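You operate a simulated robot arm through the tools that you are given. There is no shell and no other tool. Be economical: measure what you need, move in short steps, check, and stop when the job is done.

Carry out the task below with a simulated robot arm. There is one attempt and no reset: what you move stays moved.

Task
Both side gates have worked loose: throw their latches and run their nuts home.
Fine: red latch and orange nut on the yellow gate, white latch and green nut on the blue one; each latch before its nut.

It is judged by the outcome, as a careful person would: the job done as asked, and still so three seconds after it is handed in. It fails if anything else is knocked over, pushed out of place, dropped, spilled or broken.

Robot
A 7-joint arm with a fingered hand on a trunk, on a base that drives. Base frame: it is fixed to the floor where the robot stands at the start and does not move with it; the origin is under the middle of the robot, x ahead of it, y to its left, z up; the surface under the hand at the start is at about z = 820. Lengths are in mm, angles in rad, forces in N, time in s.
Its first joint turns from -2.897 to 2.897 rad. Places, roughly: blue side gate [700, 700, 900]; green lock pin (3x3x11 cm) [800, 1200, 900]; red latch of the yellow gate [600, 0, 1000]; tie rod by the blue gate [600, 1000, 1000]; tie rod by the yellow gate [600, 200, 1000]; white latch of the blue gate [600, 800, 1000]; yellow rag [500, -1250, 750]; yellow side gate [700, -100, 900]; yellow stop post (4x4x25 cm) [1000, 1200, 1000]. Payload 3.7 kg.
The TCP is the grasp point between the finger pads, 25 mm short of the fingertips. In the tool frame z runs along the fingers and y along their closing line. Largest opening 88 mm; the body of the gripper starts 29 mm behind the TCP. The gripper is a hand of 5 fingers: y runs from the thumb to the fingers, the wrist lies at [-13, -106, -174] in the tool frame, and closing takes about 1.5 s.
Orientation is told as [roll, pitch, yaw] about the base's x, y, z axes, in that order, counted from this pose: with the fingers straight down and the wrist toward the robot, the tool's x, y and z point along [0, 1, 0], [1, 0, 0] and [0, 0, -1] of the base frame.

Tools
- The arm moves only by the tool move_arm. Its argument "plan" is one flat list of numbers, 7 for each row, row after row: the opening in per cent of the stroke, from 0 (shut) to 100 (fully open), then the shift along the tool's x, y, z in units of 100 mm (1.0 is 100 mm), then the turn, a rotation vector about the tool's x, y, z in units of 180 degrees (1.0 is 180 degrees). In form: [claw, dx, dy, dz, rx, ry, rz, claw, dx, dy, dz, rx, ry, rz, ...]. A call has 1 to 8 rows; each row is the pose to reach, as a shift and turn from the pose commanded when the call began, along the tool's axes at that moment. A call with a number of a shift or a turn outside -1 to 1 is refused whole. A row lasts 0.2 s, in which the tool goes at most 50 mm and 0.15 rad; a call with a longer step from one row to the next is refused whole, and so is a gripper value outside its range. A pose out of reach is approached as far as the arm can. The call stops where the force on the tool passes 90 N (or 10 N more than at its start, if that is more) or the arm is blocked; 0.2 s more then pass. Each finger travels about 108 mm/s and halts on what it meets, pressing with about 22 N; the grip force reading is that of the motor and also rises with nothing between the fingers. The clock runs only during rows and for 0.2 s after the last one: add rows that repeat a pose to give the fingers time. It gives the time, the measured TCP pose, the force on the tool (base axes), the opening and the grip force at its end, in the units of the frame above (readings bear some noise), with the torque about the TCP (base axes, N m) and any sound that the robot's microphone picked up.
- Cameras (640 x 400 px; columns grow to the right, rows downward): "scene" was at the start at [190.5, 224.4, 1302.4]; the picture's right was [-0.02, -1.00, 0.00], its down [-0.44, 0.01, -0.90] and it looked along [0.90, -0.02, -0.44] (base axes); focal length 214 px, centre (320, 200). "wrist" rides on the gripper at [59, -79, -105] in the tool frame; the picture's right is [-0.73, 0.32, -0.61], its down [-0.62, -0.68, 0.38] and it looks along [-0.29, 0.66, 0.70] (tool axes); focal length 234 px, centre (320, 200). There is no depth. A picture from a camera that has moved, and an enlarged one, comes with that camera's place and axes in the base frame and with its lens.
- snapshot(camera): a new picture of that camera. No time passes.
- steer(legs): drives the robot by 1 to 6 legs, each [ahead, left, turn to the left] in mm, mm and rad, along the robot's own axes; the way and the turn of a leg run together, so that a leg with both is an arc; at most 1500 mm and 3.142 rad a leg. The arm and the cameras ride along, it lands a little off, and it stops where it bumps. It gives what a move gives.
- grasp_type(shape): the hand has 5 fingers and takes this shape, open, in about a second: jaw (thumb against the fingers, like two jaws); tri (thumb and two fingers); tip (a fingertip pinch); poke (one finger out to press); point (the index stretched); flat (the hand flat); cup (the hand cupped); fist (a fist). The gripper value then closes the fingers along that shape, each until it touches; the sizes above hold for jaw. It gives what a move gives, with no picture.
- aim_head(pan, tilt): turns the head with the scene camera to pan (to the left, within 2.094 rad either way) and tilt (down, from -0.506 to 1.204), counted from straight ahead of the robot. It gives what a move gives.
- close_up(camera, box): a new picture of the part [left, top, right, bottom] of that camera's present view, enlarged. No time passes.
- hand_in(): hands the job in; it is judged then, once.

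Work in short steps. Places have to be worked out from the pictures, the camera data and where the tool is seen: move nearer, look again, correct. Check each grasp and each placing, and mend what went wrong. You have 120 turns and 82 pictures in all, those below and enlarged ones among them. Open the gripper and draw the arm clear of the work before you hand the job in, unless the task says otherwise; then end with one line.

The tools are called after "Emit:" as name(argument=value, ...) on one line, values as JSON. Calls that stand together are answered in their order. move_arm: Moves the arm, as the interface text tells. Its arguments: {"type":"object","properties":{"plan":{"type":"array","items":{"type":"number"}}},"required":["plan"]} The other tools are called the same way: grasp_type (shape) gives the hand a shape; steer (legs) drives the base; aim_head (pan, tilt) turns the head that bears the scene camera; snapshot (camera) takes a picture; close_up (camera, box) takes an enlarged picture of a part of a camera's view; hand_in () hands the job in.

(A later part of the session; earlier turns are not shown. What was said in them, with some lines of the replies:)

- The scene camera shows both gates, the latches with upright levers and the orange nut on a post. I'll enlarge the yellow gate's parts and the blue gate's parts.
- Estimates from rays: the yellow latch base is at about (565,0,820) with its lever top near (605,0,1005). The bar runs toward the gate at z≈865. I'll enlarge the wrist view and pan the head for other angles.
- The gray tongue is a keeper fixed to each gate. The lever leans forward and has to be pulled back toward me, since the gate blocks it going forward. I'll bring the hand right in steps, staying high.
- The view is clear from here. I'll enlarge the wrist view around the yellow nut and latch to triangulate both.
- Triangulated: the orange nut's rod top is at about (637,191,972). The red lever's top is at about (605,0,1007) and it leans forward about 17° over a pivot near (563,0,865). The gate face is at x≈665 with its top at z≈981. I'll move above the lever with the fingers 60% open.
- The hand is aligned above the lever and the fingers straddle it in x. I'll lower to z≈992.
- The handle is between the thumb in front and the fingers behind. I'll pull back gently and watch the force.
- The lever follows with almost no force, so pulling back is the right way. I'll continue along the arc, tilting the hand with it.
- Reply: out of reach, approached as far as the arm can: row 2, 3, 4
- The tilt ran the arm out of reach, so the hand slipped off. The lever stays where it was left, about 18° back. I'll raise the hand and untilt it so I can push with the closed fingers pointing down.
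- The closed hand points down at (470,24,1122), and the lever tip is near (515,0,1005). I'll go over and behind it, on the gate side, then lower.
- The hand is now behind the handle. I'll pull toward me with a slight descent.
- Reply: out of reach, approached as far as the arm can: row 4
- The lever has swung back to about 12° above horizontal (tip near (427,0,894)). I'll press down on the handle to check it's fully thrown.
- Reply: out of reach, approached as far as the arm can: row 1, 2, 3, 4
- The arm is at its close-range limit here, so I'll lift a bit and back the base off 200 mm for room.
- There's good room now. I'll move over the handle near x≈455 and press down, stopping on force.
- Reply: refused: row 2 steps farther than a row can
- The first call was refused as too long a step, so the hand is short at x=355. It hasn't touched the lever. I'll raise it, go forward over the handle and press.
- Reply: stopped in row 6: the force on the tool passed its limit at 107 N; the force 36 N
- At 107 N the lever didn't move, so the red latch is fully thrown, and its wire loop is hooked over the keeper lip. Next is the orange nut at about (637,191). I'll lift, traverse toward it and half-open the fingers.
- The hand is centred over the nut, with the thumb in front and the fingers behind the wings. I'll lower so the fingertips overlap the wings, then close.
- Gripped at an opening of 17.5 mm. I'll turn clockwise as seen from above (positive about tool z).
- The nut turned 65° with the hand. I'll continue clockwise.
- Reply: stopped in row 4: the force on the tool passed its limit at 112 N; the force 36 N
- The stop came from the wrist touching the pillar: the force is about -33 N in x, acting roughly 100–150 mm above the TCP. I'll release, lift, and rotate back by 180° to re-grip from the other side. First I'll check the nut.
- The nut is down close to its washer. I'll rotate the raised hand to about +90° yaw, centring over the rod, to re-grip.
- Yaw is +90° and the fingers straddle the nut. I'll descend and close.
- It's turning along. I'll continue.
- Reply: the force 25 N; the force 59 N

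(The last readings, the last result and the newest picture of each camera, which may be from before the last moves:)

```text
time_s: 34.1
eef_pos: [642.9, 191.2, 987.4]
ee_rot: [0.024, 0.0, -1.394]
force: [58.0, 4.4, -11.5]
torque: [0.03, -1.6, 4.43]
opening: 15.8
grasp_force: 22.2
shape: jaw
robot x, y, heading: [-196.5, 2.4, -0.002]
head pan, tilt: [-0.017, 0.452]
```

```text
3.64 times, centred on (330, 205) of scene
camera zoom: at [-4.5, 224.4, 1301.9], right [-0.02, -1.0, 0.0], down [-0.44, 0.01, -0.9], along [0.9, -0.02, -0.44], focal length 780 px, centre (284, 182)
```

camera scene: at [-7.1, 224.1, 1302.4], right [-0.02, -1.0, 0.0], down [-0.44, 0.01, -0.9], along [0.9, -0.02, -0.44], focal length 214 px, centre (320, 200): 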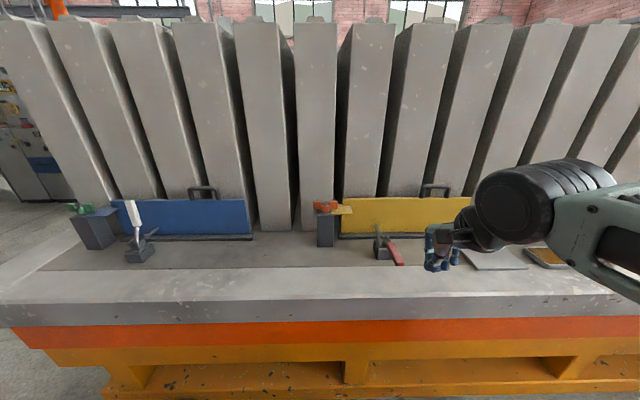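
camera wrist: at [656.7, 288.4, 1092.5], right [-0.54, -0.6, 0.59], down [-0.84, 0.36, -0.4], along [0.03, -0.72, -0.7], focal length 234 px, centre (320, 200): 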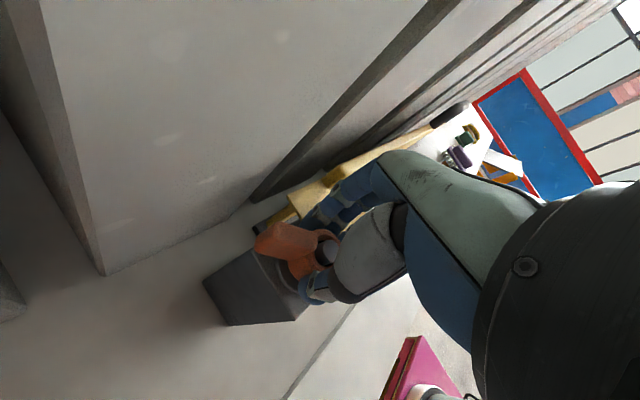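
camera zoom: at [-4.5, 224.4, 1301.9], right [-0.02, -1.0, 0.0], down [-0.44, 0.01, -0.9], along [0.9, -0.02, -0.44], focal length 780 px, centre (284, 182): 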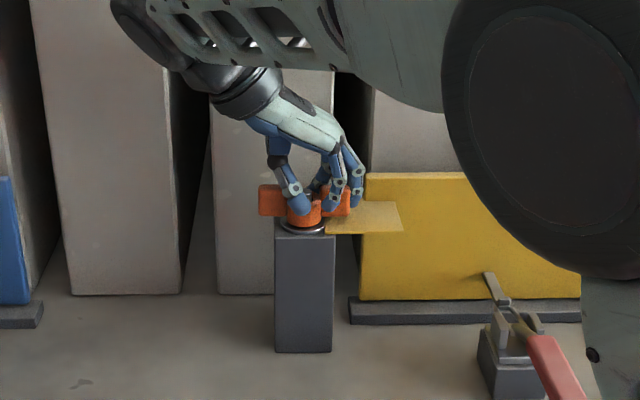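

The hand turned on but the nut stopped with its wings along y, against 4.4 N·m, so it may be home. I'll release, lift and inspect.

Emit:
move_arm(plan=[40, 0, 0, 0, 0, 0, -0.045, 70, 0, 0, 0, 0, 0, -0.045, 70, 0, 0, 0, 0, 0, -0.045, 70, 0, 0, -0.35, 0, 0, -0.045, 70, 0, 0, -0.7, 0, 0, -0.045, 70, 0, 0, -0.7, 0, 0, -0.09, 70, 0, 0, -0.7, 0, 0, -0.135])

Emit:
close_up(camera="scene", box=[300, 180, 360, 230])

Emit:
snapshot(camera="wrist")

```text
time_s: 35.7
eef_pos: [636.8, 190.2, 1056.0]
ee_rot: [0.016, -0.009, -0.972]
force: [1.6, -0.3, 0.3]
torque: [-0.04, 0.04, -0.01]
opening: 61.4
grasp_force: 0.1
shape: jaw
robot x, y, heading: [-200.9, -1.6, -0.003]
head pan, tilt: [-0.017, 0.452]
```

```text
8.00 times, centred on (330, 205) of scene
camera zoom: at [-7.8, 224.1, 1302.3], right [-0.02, -1.0, 0.0], down [-0.44, 0.01, -0.9], along [0.9, -0.02, -0.44], focal length 1716 px, centre (240, 160)
```

zoom: 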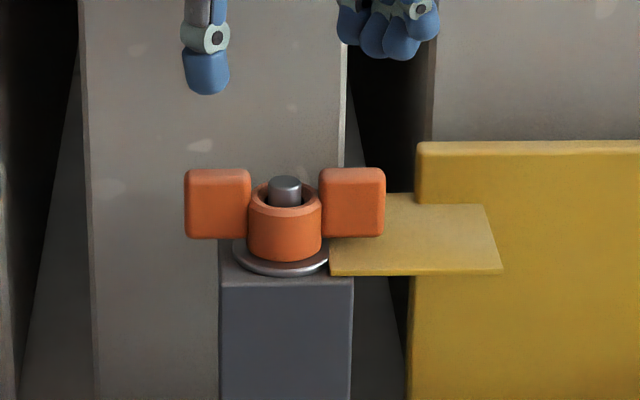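

```text
46 pictures are left
camera wrist: at [638.9, 289.3, 1163.6], right [-0.43, -0.68, 0.6], down [-0.89, 0.21, -0.4], along [0.14, -0.71, -0.69], focal length 234 px, centre (320, 200)
```

wrist: 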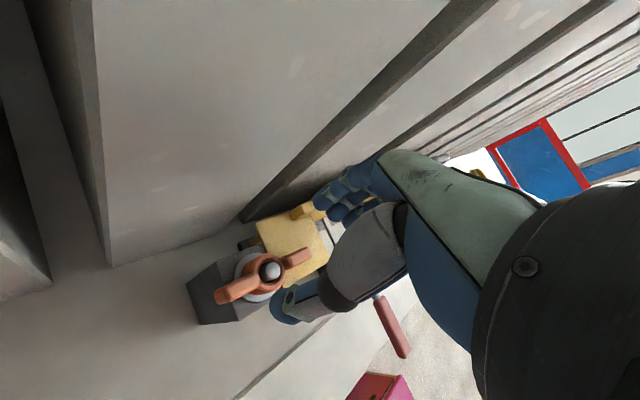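

The hub sits on its washer and the rod now stands prouder above it. To confirm it's home, I'll re-grip at yaw 0 and apply torque once more.

Emit:
move_arm(plan=[70, 0, 0, 0, 0, 0, -0.045, 70, 0, 0, 0, 0, 0, -0.09, 70, 0, 0, 0, 0, 0, -0.135, 70, 0, 0, 0, 0, 0, -0.18, 70, 0, 0, 0, 0, 0, -0.225, 70, 0, 0, 0, 0, 0, -0.27, 60, 0, 0, 0, 0, 0, -0.312])

Emit:
move_arm(plan=[60, 0, 0, 0.35, 0, 0, 0, 60, 0, 0, 0.7, 0, 0, 0, 30, 0, 0, 0.7, 0, 0, 0, 0, 0, 0, 0.7, 0, 0, 0, 0, 0, 0, 0.7, 0, 0, 0, 0, 0, 0, 0.7, 0, 0, 0])

Emit:
move_arm(plan=[0, 0, 0, 0, 0, 0, 0.03, 0, 0, 0, 0, 0, 0, 0.06, 0, 0, 0, 0, 0, 0, 0.09, 0, 0, 0, 0, 0, 0, 0.12, 0, 0, 0, 0, 0, 0, 0.15])

Emit:
close_up(camera="scene", box=[300, 180, 360, 230])

```text
time_s: 37.3
eef_pos: [636.3, 192.3, 1058.4]
ee_rot: [-0.001, -0.017, 0.008]
force: [0.2, -0.1, 0.0]
torque: [0.02, 0.03, 0.04]
opening: 52.9
grasp_force: 0.1
shape: jaw
robot x, y, heading: [-197.2, -0.6, -0.005]
head pan, tilt: [-0.017, 0.452]
```

```text
time_s: 38.7
eef_pos: [636.8, 189.8, 987.5]
ee_rot: [0.003, -0.017, 0.008]
force: [-3.7, -1.2, -1.8]
torque: [-0.01, 0.03, -0.02]
opening: 23.4
grasp_force: 21.3
shape: jaw
robot x, y, heading: [-202.0, 1.3, -0.001]
head pan, tilt: [-0.017, 0.452]
```

```text
time_s: 39.9
eef_pos: [638.3, 192.8, 988.6]
ee_rot: [0.009, -0.015, -0.467]
force: [10.5, 8.6, -2.5]
torque: [0.08, -0.31, 0.45]
opening: 22.3
grasp_force: 22.3
shape: jaw
robot x, y, heading: [-201.2, 1.9, -0.004]
head pan, tilt: [-0.017, 0.452]
```

```text
8.00 times, centred on (330, 205) of scene
camera zoom: at [-7.2, 224.4, 1302.2], right [-0.02, -1.0, 0.0], down [-0.44, 0.01, -0.9], along [0.9, -0.02, -0.44], focal length 1716 px, centre (240, 160)
```

zoom: 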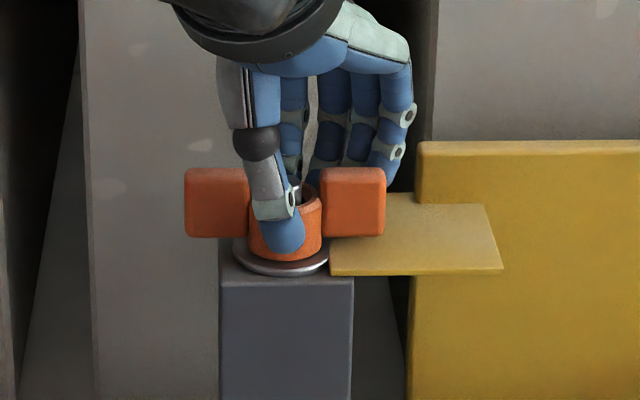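

The nut doesn't follow this time, though it followed at once on the first stroke. I'll turn further to load the wing and confirm.

Emit:
move_arm(plan=[0, 0, 0, 0, 0, 0, 0.045, 0, 0, 0, 0, 0, 0, 0.09, 0, 0, 0, 0, 0, 0, 0.135, 0, 0, 0, 0, 0, 0, 0.18, 0, 0, 0, 0, 0, 0, 0.225, 0, 0, 0, 0, 0, 0, 0.25])

Emit:
close_up(camera="scene", box=[300, 180, 360, 230])

```text
time_s: 41.3
eef_pos: [642.4, 193.7, 986.4]
ee_rot: [0.023, -0.004, -1.248]
force: [60.9, 10.9, -5.5]
torque: [0.13, -1.22, 2.91]
opening: 16.7
grasp_force: 22.4
shape: jaw
robot x, y, heading: [-195.8, 2.5, -0.001]
head pan, tilt: [-0.017, 0.452]
```

```text
8.00 times, centred on (330, 205) of scene
camera zoom: at [-5.0, 224.5, 1301.9], right [-0.02, -1.0, 0.0], down [-0.44, 0.01, -0.9], along [0.9, -0.02, -0.44], focal length 1716 px, centre (240, 160)
```

zoom: 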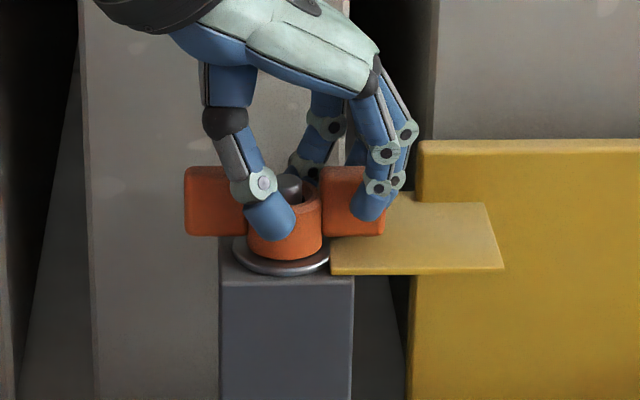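

The right wing takes about 60 N (≈3 N·m) without moving, so the orange nut is home. I'll release, lift clear and retreat, then check the floor before driving left.

Emit:
move_arm(plan=[0, 0, 0, 0, 0, 0, -0.045, 40, 0, 0, 0, 0, 0, -0.06, 70, 0, 0, 0, 0, 0, -0.06, 70, 0, 0, 0, 0, 0, -0.06, 70, 0, 0, -0.35, 0, 0, -0.06, 70, 0, 0, -0.7, 0, 0, -0.1, 70, 0, 0, -1.0, 0, 0, -0.14, 70, 0, 0, -1.0, 0, 0, -0.18])

Emit:
aim_head(pan=1.0, tilt=0.9)

Emit:
snapshot(camera="scene")

```text
time_s: 43.1
eef_pos: [636.0, 191.7, 1087.6]
ee_rot: [0.01, -0.014, -0.683]
force: [0.6, -0.5, -1.1]
torque: [-0.01, 0.0, -0.04]
opening: 61.8
grasp_force: 0.0
shape: jaw
robot x, y, heading: [-199.2, 1.5, -0.004]
head pan, tilt: [-0.017, 0.452]
```

```text
time_s: 44.3
eef_pos: [636.4, 191.1, 1086.9]
ee_rot: [0.011, -0.012, -0.688]
force: [-1.2, -0.7, 0.6]
torque: [-0.02, -0.02, 0.04]
opening: 62.0
grasp_force: 0.0
shape: jaw
robot x, y, heading: [-198.4, -1.5, -0.001]
head pan, tilt: [1.0, 0.901]
```

```text
43 pictures are left
camera scene: at [-58.7, 289.2, 1264.1], right [0.84, -0.54, 0.0], down [-0.43, -0.66, -0.62], along [0.34, 0.52, -0.78], focal length 214 px, centre (320, 200)
```

scene: 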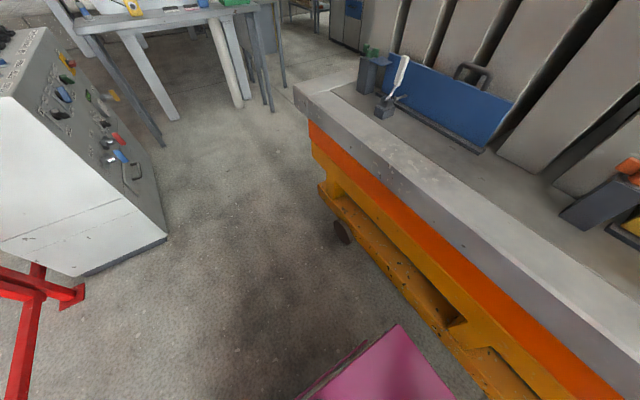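

The pink thing is my own base, and the floor to the left is clear along the bench. I'll pull the hand back from the pillars, square it up, and drive left 800 mm so the blue gate sits in the same relative geometry.

Emit:
move_arm(plan=[60, -0.27, -0.33, 0, 0, 0, -0.044, 30, -0.54, -0.66, 0, 0, 0, -0.088, 0, -0.8, -0.97, 0, 0, 0, -0.132, 0, -0.8, -0.97, 0, 0, 0, -0.176, 0, -0.8, -0.97, 0, 0, 0, -0.219])

Emit:
aim_head(pan=0, tilt=0.55)

Emit:
steer(legs=[[0, 800, 0]])

Emit:
snapshot(camera="scene")

Emit:
snapshot(camera="wrist")

```text
time_s: 45.5
eef_pos: [510.1, 190.8, 1085.5]
ee_rot: [0.0, -0.018, 0.005]
force: [-0.3, 1.1, 0.6]
torque: [0.0, -0.03, 0.0]
opening: 0.0
grasp_force: 21.6
shape: jaw
robot x, y, heading: [-202.3, 2.4, -0.002]
head pan, tilt: [1.0, 0.901]
```

```text
time_s: 46.8
eef_pos: [510.3, 190.8, 1084.9]
ee_rot: [0.002, -0.019, 0.0]
force: [0.6, 0.4, -0.2]
torque: [-0.03, 0.0, -0.01]
opening: 0.0
grasp_force: 22.0
shape: jaw
robot x, y, heading: [-200.3, -1.0, -0.008]
head pan, tilt: [0.0, 0.55]
```

```text
time_s: 51.1
eef_pos: [514.2, 994.4, 1085.0]
ee_rot: [0.001, -0.017, -0.002]
force: [-0.1, 0.3, -0.1]
torque: [-0.01, 0.01, 0.05]
opening: 0.0
grasp_force: 22.3
shape: jaw
robot x, y, heading: [-195.0, 805.7, -0.009]
head pan, tilt: [0.0, 0.55]
```

```text
42 pictures are left
camera scene: at [-5.1, 1031.2, 1293.4], right [-0.01, -1.0, 0.0], down [-0.52, 0.0, -0.85], along [0.85, -0.01, -0.52], focal length 214 px, centre (320, 200)
```

scene: 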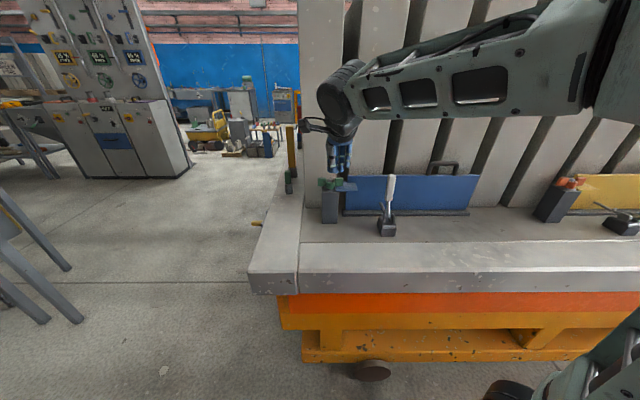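

```text
41 pictures are left
camera wrist: at [434.6, 1052.9, 1189.7], right [0.31, -0.73, 0.61], down [-0.68, -0.62, -0.4], along [0.67, -0.29, -0.69], focal length 234 px, centre (320, 200)
```

wrist: 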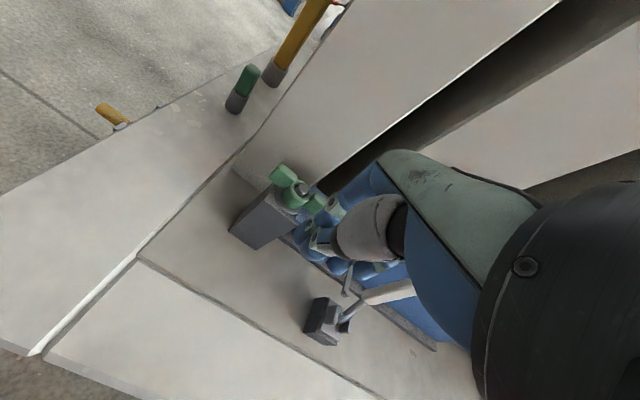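

I'm in position. I'll enlarge both views to triangulate the white lever and the green nut.

Emit:
close_up(camera="scene", box=[310, 150, 430, 250])

Emit:
close_up(camera="wrist", box=[220, 140, 400, 360])

```text
4.00 times, centred on (370, 200) of scene
camera zoom: at [-5.1, 1031.2, 1293.4], right [-0.01, -1.0, 0.0], down [-0.52, 0.0, -0.85], along [0.85, -0.01, -0.52], focal length 858 px, centre (120, 200)
```

zoom: 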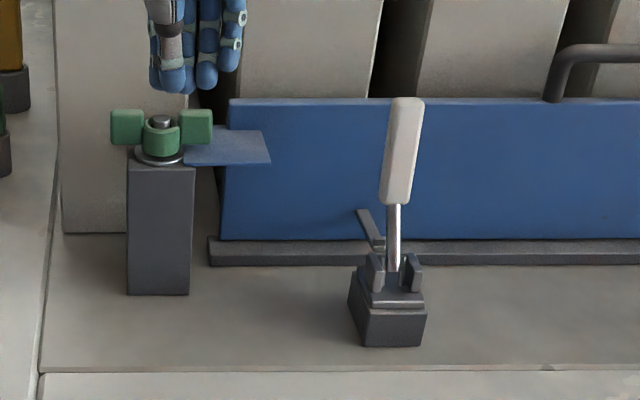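

```text
1.82 times, centred on (310, 250) of wrist
camera zoom: at [434.6, 1052.9, 1189.7], right [0.31, -0.73, 0.61], down [-0.68, -0.62, -0.4], along [0.67, -0.29, -0.69], focal length 426 px, centre (338, 109)
```

zoom: 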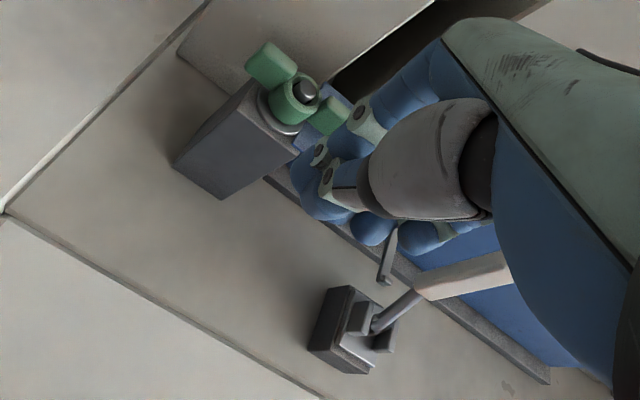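

The blue side mirrors the yellow: lever top at about (603,800,1010), nut rod at about (635,992,975). I'll do the same again: straddle the lever at 60% opening and pull back.

Emit:
move_arm(plan=[20, -0.48, 0, 0, 0, 0, 0, 40, -0.96, 0, 0, 0, 0, 0, 60, -0.98, 0.4, 0, 0, 0, 0, 60, -0.98, 0.8, 0, 0, 0, 0])

Emit:
move_arm(plan=[60, -0.48, 0.1, 0, 0, 0, 0, 60, -0.96, 0.1, 0, 0, 0, 0])

Emit:
close_up(camera="scene", box=[310, 130, 470, 250])

```text
time_s: 52.1
eef_pos: [594.6, 895.0, 1087.1]
ee_rot: [0.002, -0.019, -0.001]
force: [-0.4, -0.3, -0.1]
torque: [0.02, -0.02, 0.02]
opening: 52.4
grasp_force: 0.2
shape: jaw
robot x, y, heading: [-196.2, 807.9, -0.003]
head pan, tilt: [0.0, 0.55]
```

```text
time_s: 52.7
eef_pos: [605.1, 798.5, 1086.3]
ee_rot: [0.001, -0.017, 0.001]
force: [0.8, -1.1, 0.1]
torque: [-0.01, 0.02, -0.01]
opening: 52.5
grasp_force: 0.1
shape: jaw
robot x, y, heading: [-196.9, 806.3, -0.01]
head pan, tilt: [0.0, 0.55]
```

```text
3.33 times, centred on (390, 190) of scene
camera zoom: at [-5.2, 1031.5, 1293.4], right [-0.01, -1.0, 0.0], down [-0.52, 0.0, -0.85], along [0.85, -0.01, -0.52], focal length 715 px, centre (87, 233)
```

zoom: 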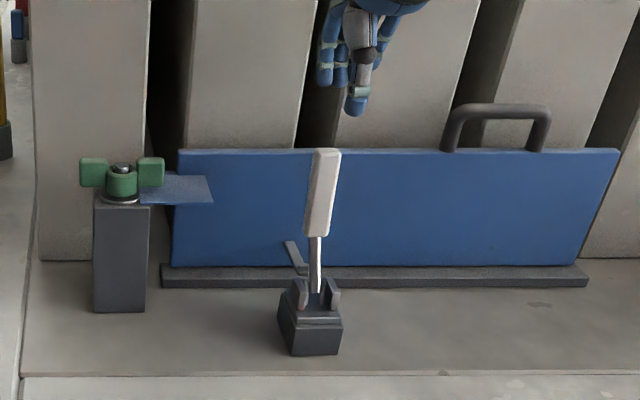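

It's aligned. I'll lower, then pull back 45 mm.

Emit:
move_arm(plan=[60, 0, 0, 0.3, 0, 0, 0, 60, 0, 0, 0.6, 0, 0, 0, 60, 0, 0, 0.92, 0, 0, 0])

Emit:
move_arm(plan=[60, 0, -0.15, 0, 0, 0, 0, 60, 0, -0.3, 0, 0, 0, 0, 60, 0, -0.5, 0, 0, 0, 0, 60, 0, -0.65, 0, 0, 0, 0])

Emit:
close_up(camera="scene", box=[310, 130, 470, 250])

```text
time_s: 53.5
eef_pos: [605.9, 800.6, 993.3]
ee_rot: [0.001, -0.016, -0.001]
force: [-0.3, -0.3, 0.5]
torque: [-0.03, -0.02, 0.0]
opening: 52.6
grasp_force: 0.0
shape: jaw
robot x, y, heading: [-194.1, 804.8, -0.007]
head pan, tilt: [0.0, 0.55]
```

```text
time_s: 54.5
eef_pos: [541.9, 799.3, 992.6]
ee_rot: [0.002, -0.017, -0.001]
force: [0.4, -1.3, 0.3]
torque: [0.01, -0.07, 0.03]
opening: 53.5
grasp_force: 0.1
shape: jaw
robot x, y, heading: [-195.4, 807.8, -0.011]
head pan, tilt: [0.0, 0.55]
```

```text
3.33 times, centred on (390, 190) of scene
camera zoom: at [-5.0, 1031.2, 1293.4], right [-0.01, -1.0, 0.0], down [-0.52, 0.0, -0.85], along [0.85, -0.01, -0.52], focal length 715 px, centre (87, 233)
```

zoom: 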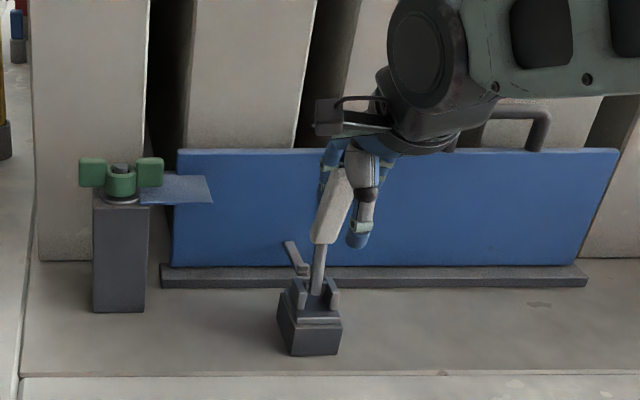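

The lever follows. I'll pull a bit farther, then lift out, close the hand, and go behind it for the final sweep.

Emit:
move_arm(plan=[60, 0, -0.2, 0, 0, 0, 0, 60, 0, -0.35, 0, 0, 0, 0, 60, 0, -0.35, -0.45, 0, 0, 0, 60, 0, -0.35, -0.9, 0, 0, 0, 30, 0, 0.1, -0.9, 0, 0, 0, 0, 0, 0.4, -0.9, 0, 0, 0, 0, 0, 0.4, -0.9, 0, 0, 0, 0, 0, 0.4, -0.9, 0, 0, 0])

Emit:
close_up(camera="scene", box=[310, 130, 470, 250])

```text
time_s: 56.3
eef_pos: [578.6, 799.8, 1084.7]
ee_rot: [0.002, -0.016, -0.002]
force: [1.0, 0.9, 0.7]
torque: [-0.03, 0.04, 0.03]
opening: 0.1
grasp_force: 22.5
shape: jaw
robot x, y, heading: [-195.1, 808.8, -0.008]
head pan, tilt: [0.0, 0.55]
```

```text
3.33 times, centred on (390, 190) of scene
camera zoom: at [-5.2, 1031.2, 1293.4], right [-0.01, -1.0, 0.0], down [-0.52, 0.0, -0.85], along [0.85, -0.01, -0.52], focal length 715 px, centre (87, 233)
```

zoom: 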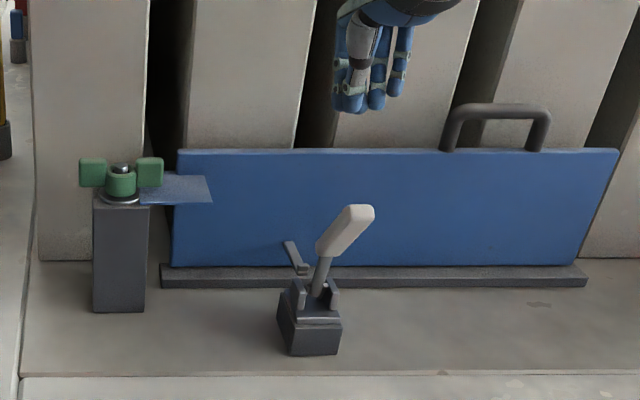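

The lever is leaning back about 25°. I'll lower behind it and sweep back and down along its arc.

Emit:
move_arm(plan=[0, 0, 0, 0.4, 0, 0, 0, 0, 0, 0, 0.75, 0, 0, 0, 0, 0, 0, 1.0, 0, 0, 0])

Emit:
move_arm(plan=[0, 0, -0.25, 0, 0, 0, 0, 0, 0, -0.5, 0.07, 0, 0, 0, 0, 0, -0.75, 0.18, 0, 0, 0, 0, 0, -1.0, 0.32, 0, 0, 0])

Emit:
close_up(camera="scene", box=[310, 130, 470, 250])

```text
time_s: 57.1
eef_pos: [581.4, 800.7, 984.2]
ee_rot: [-0.001, -0.016, -0.003]
force: [0.0, 0.4, 0.1]
torque: [0.02, -0.03, 0.03]
opening: 0.2
grasp_force: 22.4
shape: jaw
robot x, y, heading: [-194.8, 806.7, -0.005]
head pan, tilt: [0.0, 0.55]
```

```text
time_s: 58.1
eef_pos: [481.0, 799.5, 950.8]
ee_rot: [0.0, -0.015, -0.001]
force: [0.4, -0.4, 0.9]
torque: [-0.04, 0.02, -0.02]
opening: 0.0
grasp_force: 22.3
shape: jaw
robot x, y, heading: [-194.8, 808.0, -0.007]
head pan, tilt: [0.0, 0.55]
```

```text
3.33 times, centred on (390, 190) of scene
camera zoom: at [-5.0, 1031.2, 1293.4], right [-0.01, -1.0, 0.0], down [-0.52, 0.0, -0.85], along [0.85, -0.01, -0.52], focal length 715 px, centre (87, 233)
```

zoom: 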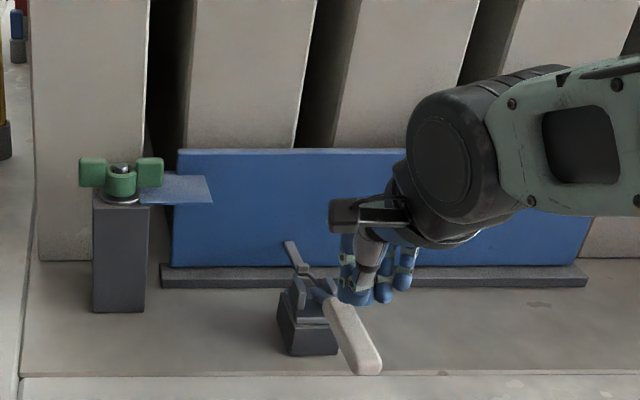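

The lever is down and its loop is over the keeper. I'll move 25 mm farther back and press down to make sure it's at its stop.

Emit:
move_arm(plan=[0, 0, -0.25, 0, 0, 0, 0, 0, 0, -0.25, 0.12, 0, 0, 0, 0, 0, -0.25, 0.24, 0, 0, 0, 0, 0, -0.25, 0.36, 0, 0, 0, 0, 0, -0.25, 0.45, 0, 0, 0])

Emit:
close_up(camera="scene", box=[310, 130, 470, 250])

```text
time_s: 59.0
eef_pos: [461.9, 800.5, 933.0]
ee_rot: [0.006, -0.049, 0.0]
force: [-3.6, 0.3, 33.2]
torque: [-0.06, 0.09, 0.02]
opening: 0.2
grasp_force: 22.0
shape: jaw
robot x, y, heading: [-193.7, 803.8, -0.006]
head pan, tilt: [0.0, 0.55]
stopped in row 4: the force on the tool passed its limit at 104 N (the readings are from after the stop); the commanded pose is now the measured one
```

```text
3.33 times, centred on (390, 190) of scene
camera zoom: at [-6.3, 1031.1, 1293.6], right [-0.01, -1.0, 0.0], down [-0.52, 0.0, -0.85], along [0.85, -0.01, -0.52], focal length 715 px, centre (87, 233)
```

zoom: 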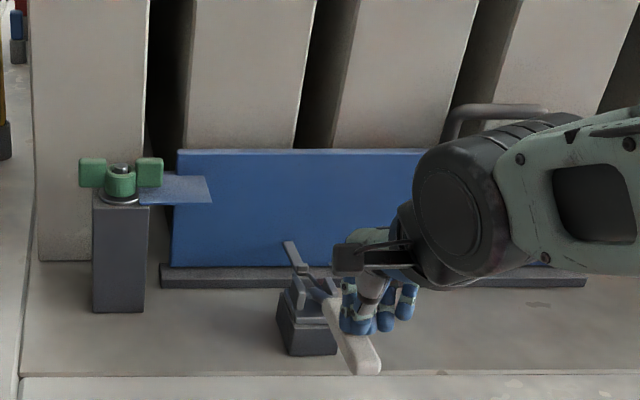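

White latch is at its stop too (104 N, no motion). I'll lift, square up the hand, and traverse to above the green nut.

Emit:
move_arm(plan=[0, 0, 0, -0.5, 0.008, 0, 0, 0, 0, 0, -1, 0.0156, 0, 0, 30, 0.4, 0.3, -1, 0.0156, 0, 0, 60, 0.7, 0.65, -1, 0.0156, 0, 0, 60, 0.97, 0.95, -1, 0.0156, 0, 0])

Emit:
move_arm(plan=[60, 0.3, 0.25, -0.15, 0, 0, 0, 60, 0.6, 0.5, -0.2, 0, 0, 0, 60, 0.95, 0.78, -0.2, 0, 0, 0])

Emit:
close_up(camera="scene", box=[280, 120, 400, 230])

Emit:
close_up(camera="wrist", box=[180, 160, 360, 360])

```text
time_s: 60.2
eef_pos: [552.7, 896.2, 1035.8]
ee_rot: [0.003, 0.008, -0.003]
force: [0.0, 0.0, 0.6]
torque: [0.01, -0.02, -0.04]
opening: 52.6
grasp_force: 0.0
shape: jaw
robot x, y, heading: [-193.9, 807.6, -0.009]
head pan, tilt: [0.0, 0.55]
```

```text
time_s: 61.0
eef_pos: [630.9, 992.1, 1054.7]
ee_rot: [0.006, 0.007, -0.003]
force: [-0.4, -0.5, -0.1]
torque: [0.03, -0.03, -0.01]
opening: 52.6
grasp_force: 0.0
shape: jaw
robot x, y, heading: [-194.9, 808.1, -0.004]
head pan, tilt: [0.0, 0.55]
```

```text
3.64 times, centred on (340, 175) of scene
camera zoom: at [-5.4, 1030.9, 1293.5], right [-0.01, -1.0, 0.0], down [-0.52, 0.0, -0.85], along [0.85, -0.01, -0.52], focal length 780 px, centre (247, 291)
```

zoom: 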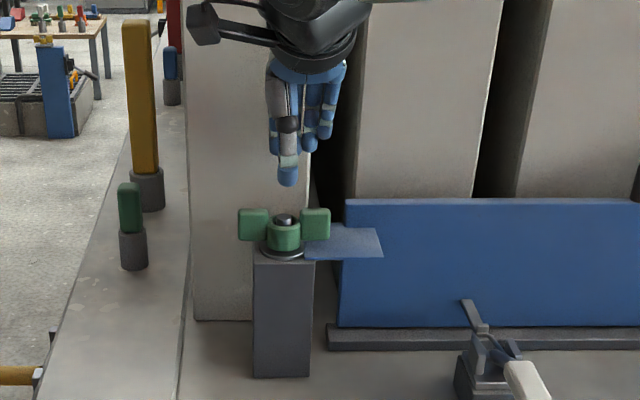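

```text
2.00 times, centred on (270, 260) of wrist
camera zoom: at [553.1, 1051.0, 1161.6], right [0.33, -0.73, 0.6], down [-0.69, -0.62, -0.38], along [0.65, -0.29, -0.7], focal length 468 px, centre (420, 80)
```

zoom: 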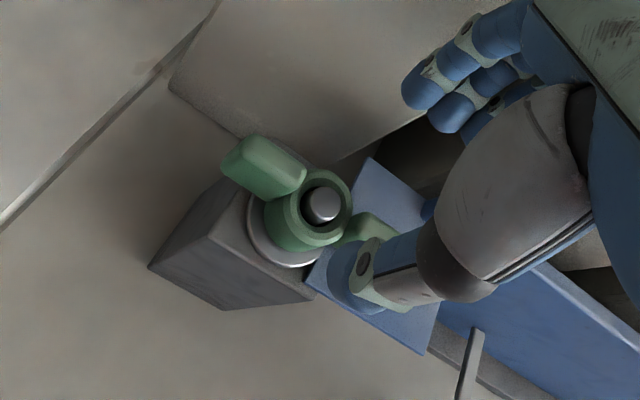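

The nut axis works out at about (636,991). I'll lower around the wings and close, then turn clockwise.

Emit:
move_arm(plan=[60, -0.01, 0.05, 0.35, 0, 0, 0, 60, -0.01, 0.05, 0.68, 0, 0, 0, 30, -0.01, 0.05, 0.68, 0, 0, 0, 0, -0.01, 0.05, 0.68, 0, 0, 0, 0, -0.01, 0.05, 0.68, 0, 0, 0, 0, -0.01, 0.05, 0.68, 0, 0, 0])

Emit:
move_arm(plan=[0, 0, 0, 0, 0, 0, 0.045, 0, 0, 0, 0, 0, 0, 0.09, 0, 0, 0, 0, 0, 0, 0.135, 0, 0, 0, 0, 0, 0, 0.18, 0, 0, 0, 0, 0, 0, 0.225, 0, 0, 0, 0, 0, 0, 0.27, 0, 0, 0, 0, 0, 0, 0.315, 0, 0, 0, 0, 0, 0, 0.36])

Emit:
close_up(camera="scene", box=[280, 120, 400, 230])

```text
time_s: 62.5
eef_pos: [634.4, 990.7, 985.2]
ee_rot: [0.003, 0.009, -0.001]
force: [-5.1, 0.8, -2.4]
torque: [0.0, 0.1, 0.01]
opening: 23.6
grasp_force: 22.4
shape: jaw
robot x, y, heading: [-198.6, 805.1, -0.006]
head pan, tilt: [0.0, 0.55]
```

```text
time_s: 64.2
eef_pos: [635.3, 990.9, 985.6]
ee_rot: [-0.006, 0.008, -1.137]
force: [-7.1, -10.2, -9.4]
torque: [-0.26, 0.03, 0.17]
opening: 22.8
grasp_force: 21.6
shape: jaw
robot x, y, heading: [-193.4, 807.4, -0.003]
head pan, tilt: [0.0, 0.55]
```

```text
3.64 times, centred on (340, 175) of scene
camera zoom: at [-5.1, 1030.8, 1293.4], right [-0.01, -1.0, 0.0], down [-0.52, 0.0, -0.85], along [0.85, -0.01, -0.52], focal length 780 px, centre (247, 291)
```

zoom: 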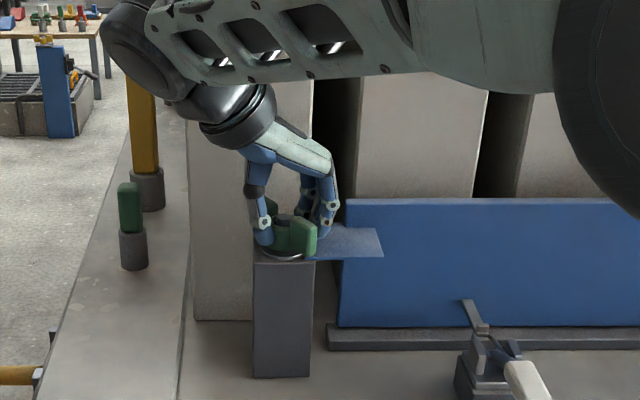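

The nut follows. I'll go about 0.25 rad more, staying short of the pillar, then release, lift and start rotating back.

Emit:
move_arm(plan=[0, 0, 0, 0, 0, 0, 0.04, 0, 0, 0, 0, 0, 0, 0.08, 40, 0, 0, 0, 0, 0, 0.08, 65, 0, 0, 0, 0, 0, 0.08, 65, 0, 0, 0, 0, 0, 0.08, 65, 0, 0, -0.35, 0, 0, 0.08, 65, 0, 0, -0.7, 0, 0, 0.08, 65, 0, 0, -0.7, 0, 0, 0.035])

Emit:
move_arm(plan=[60, 0, 0, 0, 0, 0, -0.047, 60, 0, 0, 0, 0, 0, -0.094, 60, 0, 0, 0, 0, 0, -0.141, 60, 0, 0, 0, 0, 0, -0.188, 60, 0, 0, 0, 0, 0, -0.235, 60, 0, 0, 0, 0, 0, -0.282, 60, 0, 0, 0, 0, 0, -0.329, 60, 0, 0, 0, 0, 0, -0.376])

Emit:
move_arm(plan=[60, 0, 0, 0, 0, 0, -0.047, 60, 0, 0, 0, 0, 0, -0.094, 60, 0, 0, 0, 0, 0, -0.141, 60, 0, 0, 0, 0, 0, -0.188, 60, 0, 0, 0, 0, 0, -0.235, 60, 0, 0, 0, 0, 0, -0.282, 60, 0, 0, 0, 0, 0, -0.329, 60, 0, 0, 0, 0, 0, -0.376])

Emit:
close_up(camera="scene", box=[280, 120, 400, 230])

```text
time_s: 66.0
eef_pos: [635.7, 991.2, 1057.7]
ee_rot: [-0.006, 0.006, -1.242]
force: [-0.3, 0.2, -0.2]
torque: [0.01, -0.01, 0.02]
opening: 56.7
grasp_force: 0.0
shape: jaw
robot x, y, heading: [-193.1, 807.8, -0.003]
head pan, tilt: [0.0, 0.55]
```

```text
time_s: 67.8
eef_pos: [636.1, 991.3, 1056.1]
ee_rot: [0.004, 0.008, -0.059]
force: [0.0, -0.2, -0.9]
torque: [0.01, -0.03, -0.03]
opening: 53.1
grasp_force: 0.1
shape: jaw
robot x, y, heading: [-193.7, 806.7, -0.002]
head pan, tilt: [0.0, 0.55]
```

```text
time_s: 69.7
eef_pos: [636.4, 991.0, 1056.2]
ee_rot: [0.009, -0.002, 1.122]
force: [-0.6, -0.2, 1.2]
torque: [0.01, -0.01, -0.03]
opening: 53.1
grasp_force: 0.1
shape: jaw
robot x, y, heading: [-196.4, 810.1, -0.009]
head pan, tilt: [0.0, 0.55]
```

```text
3.64 times, centred on (340, 175) of scene
camera zoom: at [-5.3, 1031.2, 1293.4], right [-0.01, -1.0, 0.0], down [-0.52, 0.0, -0.85], along [0.85, -0.01, -0.52], focal length 780 px, centre (247, 291)
```

zoom: 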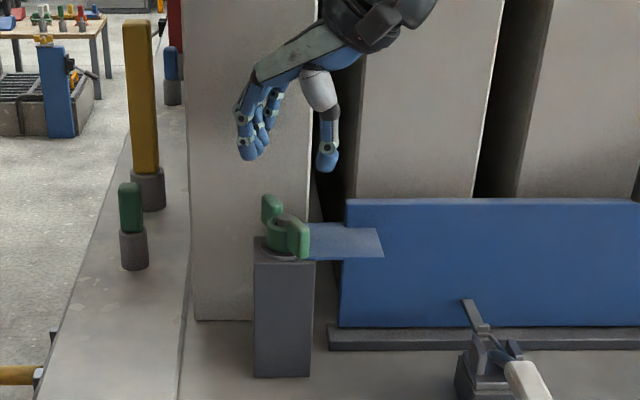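

The nut's wings are near -75°, so I'll rotate on to about +1.7 rad, lower, grip and turn.

Emit:
move_arm(plan=[60, 0, 0, 0, 0, 0, -0.046, 60, 0, 0, 0, 0, 0, -0.092, 60, 0, 0, 0, 0, 0, -0.138, 60, 0, 0, 0, 0, 0, -0.18])

Emit:
move_arm(plan=[60, 0, 0, 0.35, 0, 0, 0, 60, 0, 0, 0.7, 0, 0, 0, 30, 0, 0, 0.7, 0, 0, 0, 0, 0, 0, 0.7, 0, 0, 0, 0, 0, 0, 0.7, 0, 0, 0, 0, 0, 0, 0.7, 0, 0, 0])

Emit:
move_arm(plan=[0, 0, 0, 0, 0, 0, 0.045, 0, 0, 0, 0, 0, 0, 0.09, 0, 0, 0, 0, 0, 0, 0.135, 0, 0, 0, 0, 0, 0, 0.18, 0, 0, 0, 0, 0, 0, 0.225, 0, 0, 0, 0, 0, 0, 0.27, 0, 0, 0, 0, 0, 0, 0.315, 0, 0, 0, 0, 0, 0, 0.36])

Emit:
close_up(camera="scene", box=[280, 120, 400, 230])

```text
time_s: 70.7
eef_pos: [636.8, 991.4, 1056.8]
ee_rot: [0.007, -0.005, 1.688]
force: [0.8, 0.1, -0.1]
torque: [0.02, -0.03, 0.02]
opening: 53.2
grasp_force: 0.1
shape: jaw
robot x, y, heading: [-195.2, 808.6, -0.009]
head pan, tilt: [0.0, 0.55]
```

```text
time_s: 72.0
eef_pos: [635.3, 991.5, 985.2]
ee_rot: [0.01, -0.006, 1.685]
force: [0.6, -0.7, -2.5]
torque: [-0.03, -0.04, 0.07]
opening: 23.9
grasp_force: 22.1
shape: jaw
robot x, y, heading: [-194.0, 809.9, -0.011]
head pan, tilt: [0.0, 0.55]
```

```text
time_s: 73.8
eef_pos: [635.2, 990.8, 985.7]
ee_rot: [0.011, 0.006, 0.553]
force: [-8.3, -7.2, -10.2]
torque: [-0.12, 0.17, 0.21]
opening: 21.2
grasp_force: 21.6
shape: jaw
robot x, y, heading: [-196.4, 806.6, -0.008]
head pan, tilt: [0.0, 0.55]
```

```text
3.64 times, centred on (340, 175) of scene
camera zoom: at [-5.2, 1030.9, 1293.4], right [-0.01, -1.0, 0.0], down [-0.52, 0.0, -0.85], along [0.85, -0.01, -0.52], focal length 780 px, centre (247, 291)
```

zoom: 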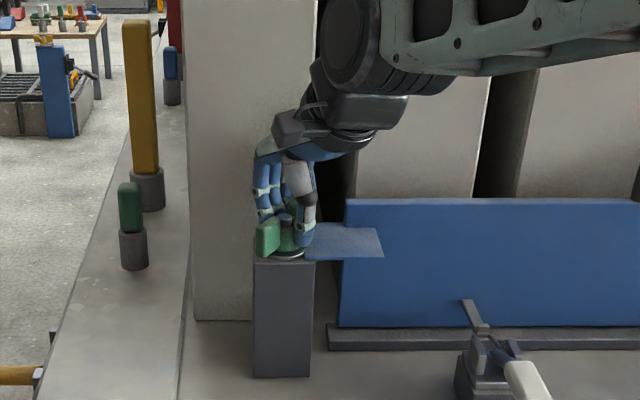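

The nut is turning with the hand. I'll continue until it resists.

Emit:
move_arm(plan=[0, 0, 0, 0, 0, 0, 0.045, 0, 0, 0, 0, 0, 0, 0.09, 0, 0, 0, 0, 0, 0, 0.135, 0, 0, 0, 0, 0, 0, 0.18, 0, 0, 0, 0, 0, 0, 0.225, 0, 0, 0, 0, 0, 0, 0.27, 0, 0, 0, 0, 0, 0, 0.315, 0, 0, 0, 0, 0, 0, 0.36])

Emit:
move_arm(plan=[0, 0, 0, 0, 0, 0, 0.045, 0, 0, 0, 0, 0, 0, 0.09, 0, 0, 0, 0, 0, 0, 0.135, 0, 0, 0, 0, 0, 0, 0.18, 0, 0, 0, 0, 0, 0, 0.225, 0, 0, 0, 0, 0, 0, 0.25])

Emit:
close_up(camera="scene", box=[310, 165, 370, 215])

```text
time_s: 75.7
eef_pos: [636.0, 990.2, 986.8]
ee_rot: [-0.002, 0.01, -0.58]
force: [-10.2, -9.0, -15.7]
torque: [-0.08, 0.02, 0.14]
opening: 20.2
grasp_force: 21.5
shape: jaw
robot x, y, heading: [-193.0, 805.0, -0.011]
head pan, tilt: [0.0, 0.55]
```

```text
time_s: 77.0
eef_pos: [638.4, 993.0, 985.8]
ee_rot: [-0.004, 0.007, -1.364]
force: [44.2, 12.0, -7.6]
torque: [0.27, -1.5, 1.28]
opening: 18.1
grasp_force: 22.2
shape: jaw
robot x, y, heading: [-197.3, 804.1, -0.011]
head pan, tilt: [0.0, 0.55]
```

```text
8.00 times, centred on (340, 190) of scene
camera zoom: at [-3.2, 1031.8, 1293.0], right [-0.01, -1.0, 0.0], down [-0.52, 0.0, -0.85], along [0.85, -0.01, -0.52], focal length 1716 px, centre (160, 280)
```

zoom: 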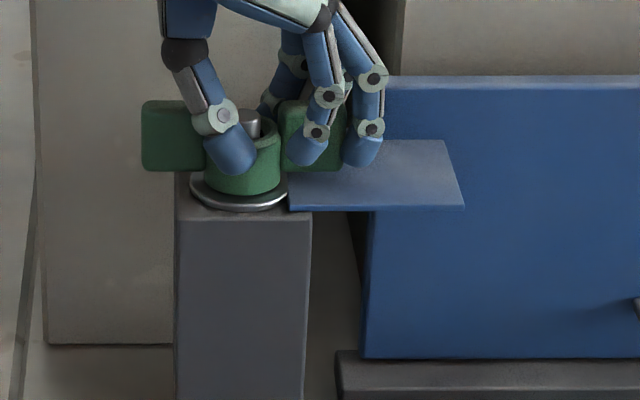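

It stopped with wings along y, as the orange one did. I'll release and lift to inspect, then re-check the torque once.

Emit:
move_arm(plan=[0, 0, 0, 0, 0, 0, -0.045, 40, 0, 0, 0, 0, 0, -0.06, 65, 0, 0, 0, 0, 0, -0.06, 65, 0, 0, 0, 0, 0, -0.06, 65, 0, 0, -0.35, 0, 0, -0.06, 65, 0, 0, -0.7, 0, 0, -0.105, 65, 0, 0, -0.7, 0, 0, -0.15, 65, 0, 0, -0.7, 0, 0, -0.195])

Emit:
close_up(camera="scene", box=[310, 165, 370, 215])

Emit:
move_arm(plan=[60, 0, 0, 0, 0, 0, -0.045, 60, 0, 0, 0, 0, 0, -0.09, 60, 0, 0, 0, 0, 0, -0.135, 60, 0, 0, 0, 0, 0, -0.18, 60, 0, 0, 0, 0, 0, -0.225, 60, 0, 0, 0, 0, 0, -0.239])

Emit:
move_arm(plan=[60, 0, 0, 0.35, 0, 0, 0, 60, 0, 0, 0.7, 0, 0, 0, 30, 0, 0, 0.7, 0, 0, 0, 0, 0, 0, 0.7, 0, 0, 0, 0, 0, 0, 0.7, 0, 0, 0, 0, 0, 0, 0.7, 0, 0, 0])

Emit:
move_arm(plan=[0, 0, 0, 0, 0, 0, 0.045, 0, 0, 0, 0, 0, 0, 0.09, 0, 0, 0, 0, 0, 0, 0.135, 0, 0, 0, 0, 0, 0, 0.18, 0, 0, 0, 0, 0, 0, 0.225, 0, 0, 0, 0, 0, 0, 0.27, 0, 0, 0, 0, 0, 0, 0.315, 0, 0, 0, 0, 0, 0, 0.36])

Emit:
close_up(camera="scene", box=[310, 165, 370, 215])

```text
time_s: 78.8
eef_pos: [635.2, 990.7, 1056.4]
ee_rot: [-0.003, 0.009, -0.747]
force: [0.0, 0.6, -0.5]
torque: [-0.02, -0.02, 0.01]
opening: 57.3
grasp_force: 0.1
shape: jaw
robot x, y, heading: [-198.1, 806.5, -0.005]
head pan, tilt: [0.0, 0.55]
```

```text
8.00 times, centred on (340, 190) of scene
camera zoom: at [-5.2, 1031.3, 1293.4], right [-0.01, -1.0, 0.0], down [-0.52, 0.0, -0.85], along [0.85, -0.01, -0.52], focal length 1716 px, centre (160, 280)
```

zoom: 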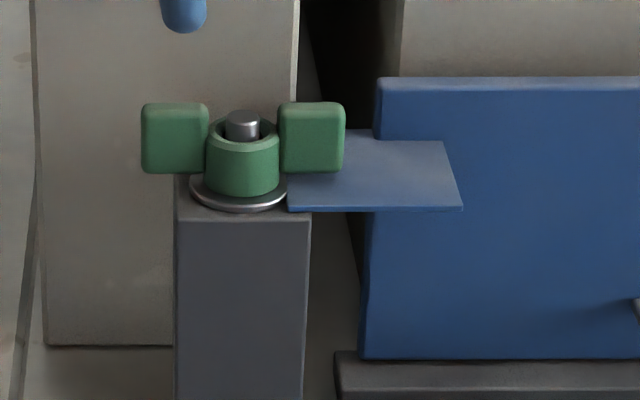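

```text
time_s: 80.2
eef_pos: [635.7, 990.8, 1056.7]
ee_rot: [0.004, 0.008, 0.001]
force: [0.2, 0.3, 1.1]
torque: [0.03, 0.0, 0.02]
opening: 53.2
grasp_force: 0.0
shape: jaw
robot x, y, heading: [-196.6, 807.8, -0.011]
head pan, tilt: [0.0, 0.55]
```

```text
time_s: 81.7
eef_pos: [634.5, 991.1, 986.2]
ee_rot: [0.003, 0.008, 0.0]
force: [-5.9, 0.9, -0.8]
torque: [-0.02, 0.03, 0.0]
opening: 23.7
grasp_force: 21.4
shape: jaw
robot x, y, heading: [-196.4, 804.4, -0.011]
head pan, tilt: [0.0, 0.55]
```

```text
time_s: 83.5
eef_pos: [639.9, 992.6, 984.5]
ee_rot: [-0.002, 0.009, -1.127]
force: [48.2, 18.1, -10.4]
torque: [0.13, -1.41, 2.26]
opening: 18.3
grasp_force: 22.4
shape: jaw
robot x, y, heading: [-195.8, 806.1, -0.009]
head pan, tilt: [0.0, 0.55]
```

```text
8.00 times, centred on (340, 190) of scene
camera zoom: at [-2.8, 1032.0, 1292.9], right [-0.01, -1.0, 0.0], down [-0.52, 0.0, -0.85], along [0.85, -0.01, -0.52], focal length 1716 px, centre (160, 280)
```

zoom: 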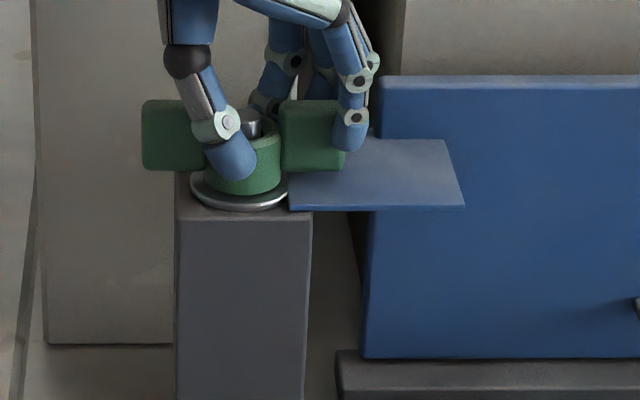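

The green nut doesn't budge at about 2.3 N·m, so it's home. I'll release, lift, retreat from the gate, and take a last look.

Emit:
move_arm(plan=[0, 0, 0, 0, 0, 0, -0.045, 40, 0, 0, 0, 0, 0, -0.06, 65, 0, 0, 0, 0, 0, -0.06, 65, 0, 0, 0, 0, 0, -0.06, 65, 0, 0, -0.35, 0, 0, -0.06, 65, 0, 0, -0.7, 0, 0, -0.105, 65, 0, 0, -1.0, 0, 0, -0.15, 65, 0, 0, -1.0, 0, 0, -0.195])

Emit:
move_arm(plan=[65, -0.2, -0.4, 0, 0, 0, -0.04, 65, -0.4, -0.7, 0, 0, 0, -0.08, 100, -0.7, -0.95, 0, 0, 0, -0.12, 100, -0.7, -0.95, 0, 0, 0, -0.16])

Emit:
aim_head(pan=-0.5, tilt=0.5)

Emit:
snapshot(camera="scene")

```text
time_s: 85.2
eef_pos: [637.1, 991.1, 1086.3]
ee_rot: [0.0, 0.009, -0.515]
force: [0.2, 0.0, 0.2]
torque: [0.02, -0.01, 0.01]
opening: 57.1
grasp_force: 0.1
shape: jaw
robot x, y, heading: [-191.9, 806.2, -0.006]
head pan, tilt: [0.0, 0.55]
```

```text
time_s: 86.2
eef_pos: [518.3, 977.2, 1086.2]
ee_rot: [0.004, 0.009, -0.012]
force: [-0.5, 0.9, 0.4]
torque: [0.0, 0.01, 0.03]
opening: 87.7
grasp_force: 0.1
shape: jaw
robot x, y, heading: [-195.2, 808.8, -0.008]
head pan, tilt: [0.0, 0.55]
```

```text
time_s: 87.2
eef_pos: [519.0, 977.3, 1087.3]
ee_rot: [0.005, 0.008, -0.014]
force: [-0.5, 0.0, -0.7]
torque: [-0.01, -0.01, 0.01]
opening: 87.7
grasp_force: 0.0
shape: jaw
robot x, y, heading: [-192.1, 806.4, -0.006]
head pan, tilt: [-0.499, 0.499]
```

```text
25 pictures are left
camera scene: at [-15.5, 987.7, 1298.0], right [-0.48, -0.88, 0.0], down [-0.42, 0.23, -0.88], along [0.77, -0.42, -0.48], focal length 214 px, centre (320, 200)
```

scene: 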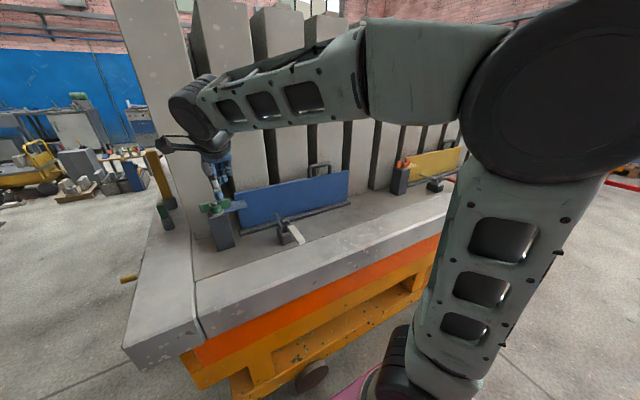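

Both latches are down, both nuts are home, and the hand is open and clear of the work. I'm handing in.

Emit:
hand_in()

```text
The job is handed in.
```

Both side gates are done: I threw each latch to its stop, then ran each gate's nut clockwise until it wouldn't turn further; nothing else was disturbed as far as the pictures show.
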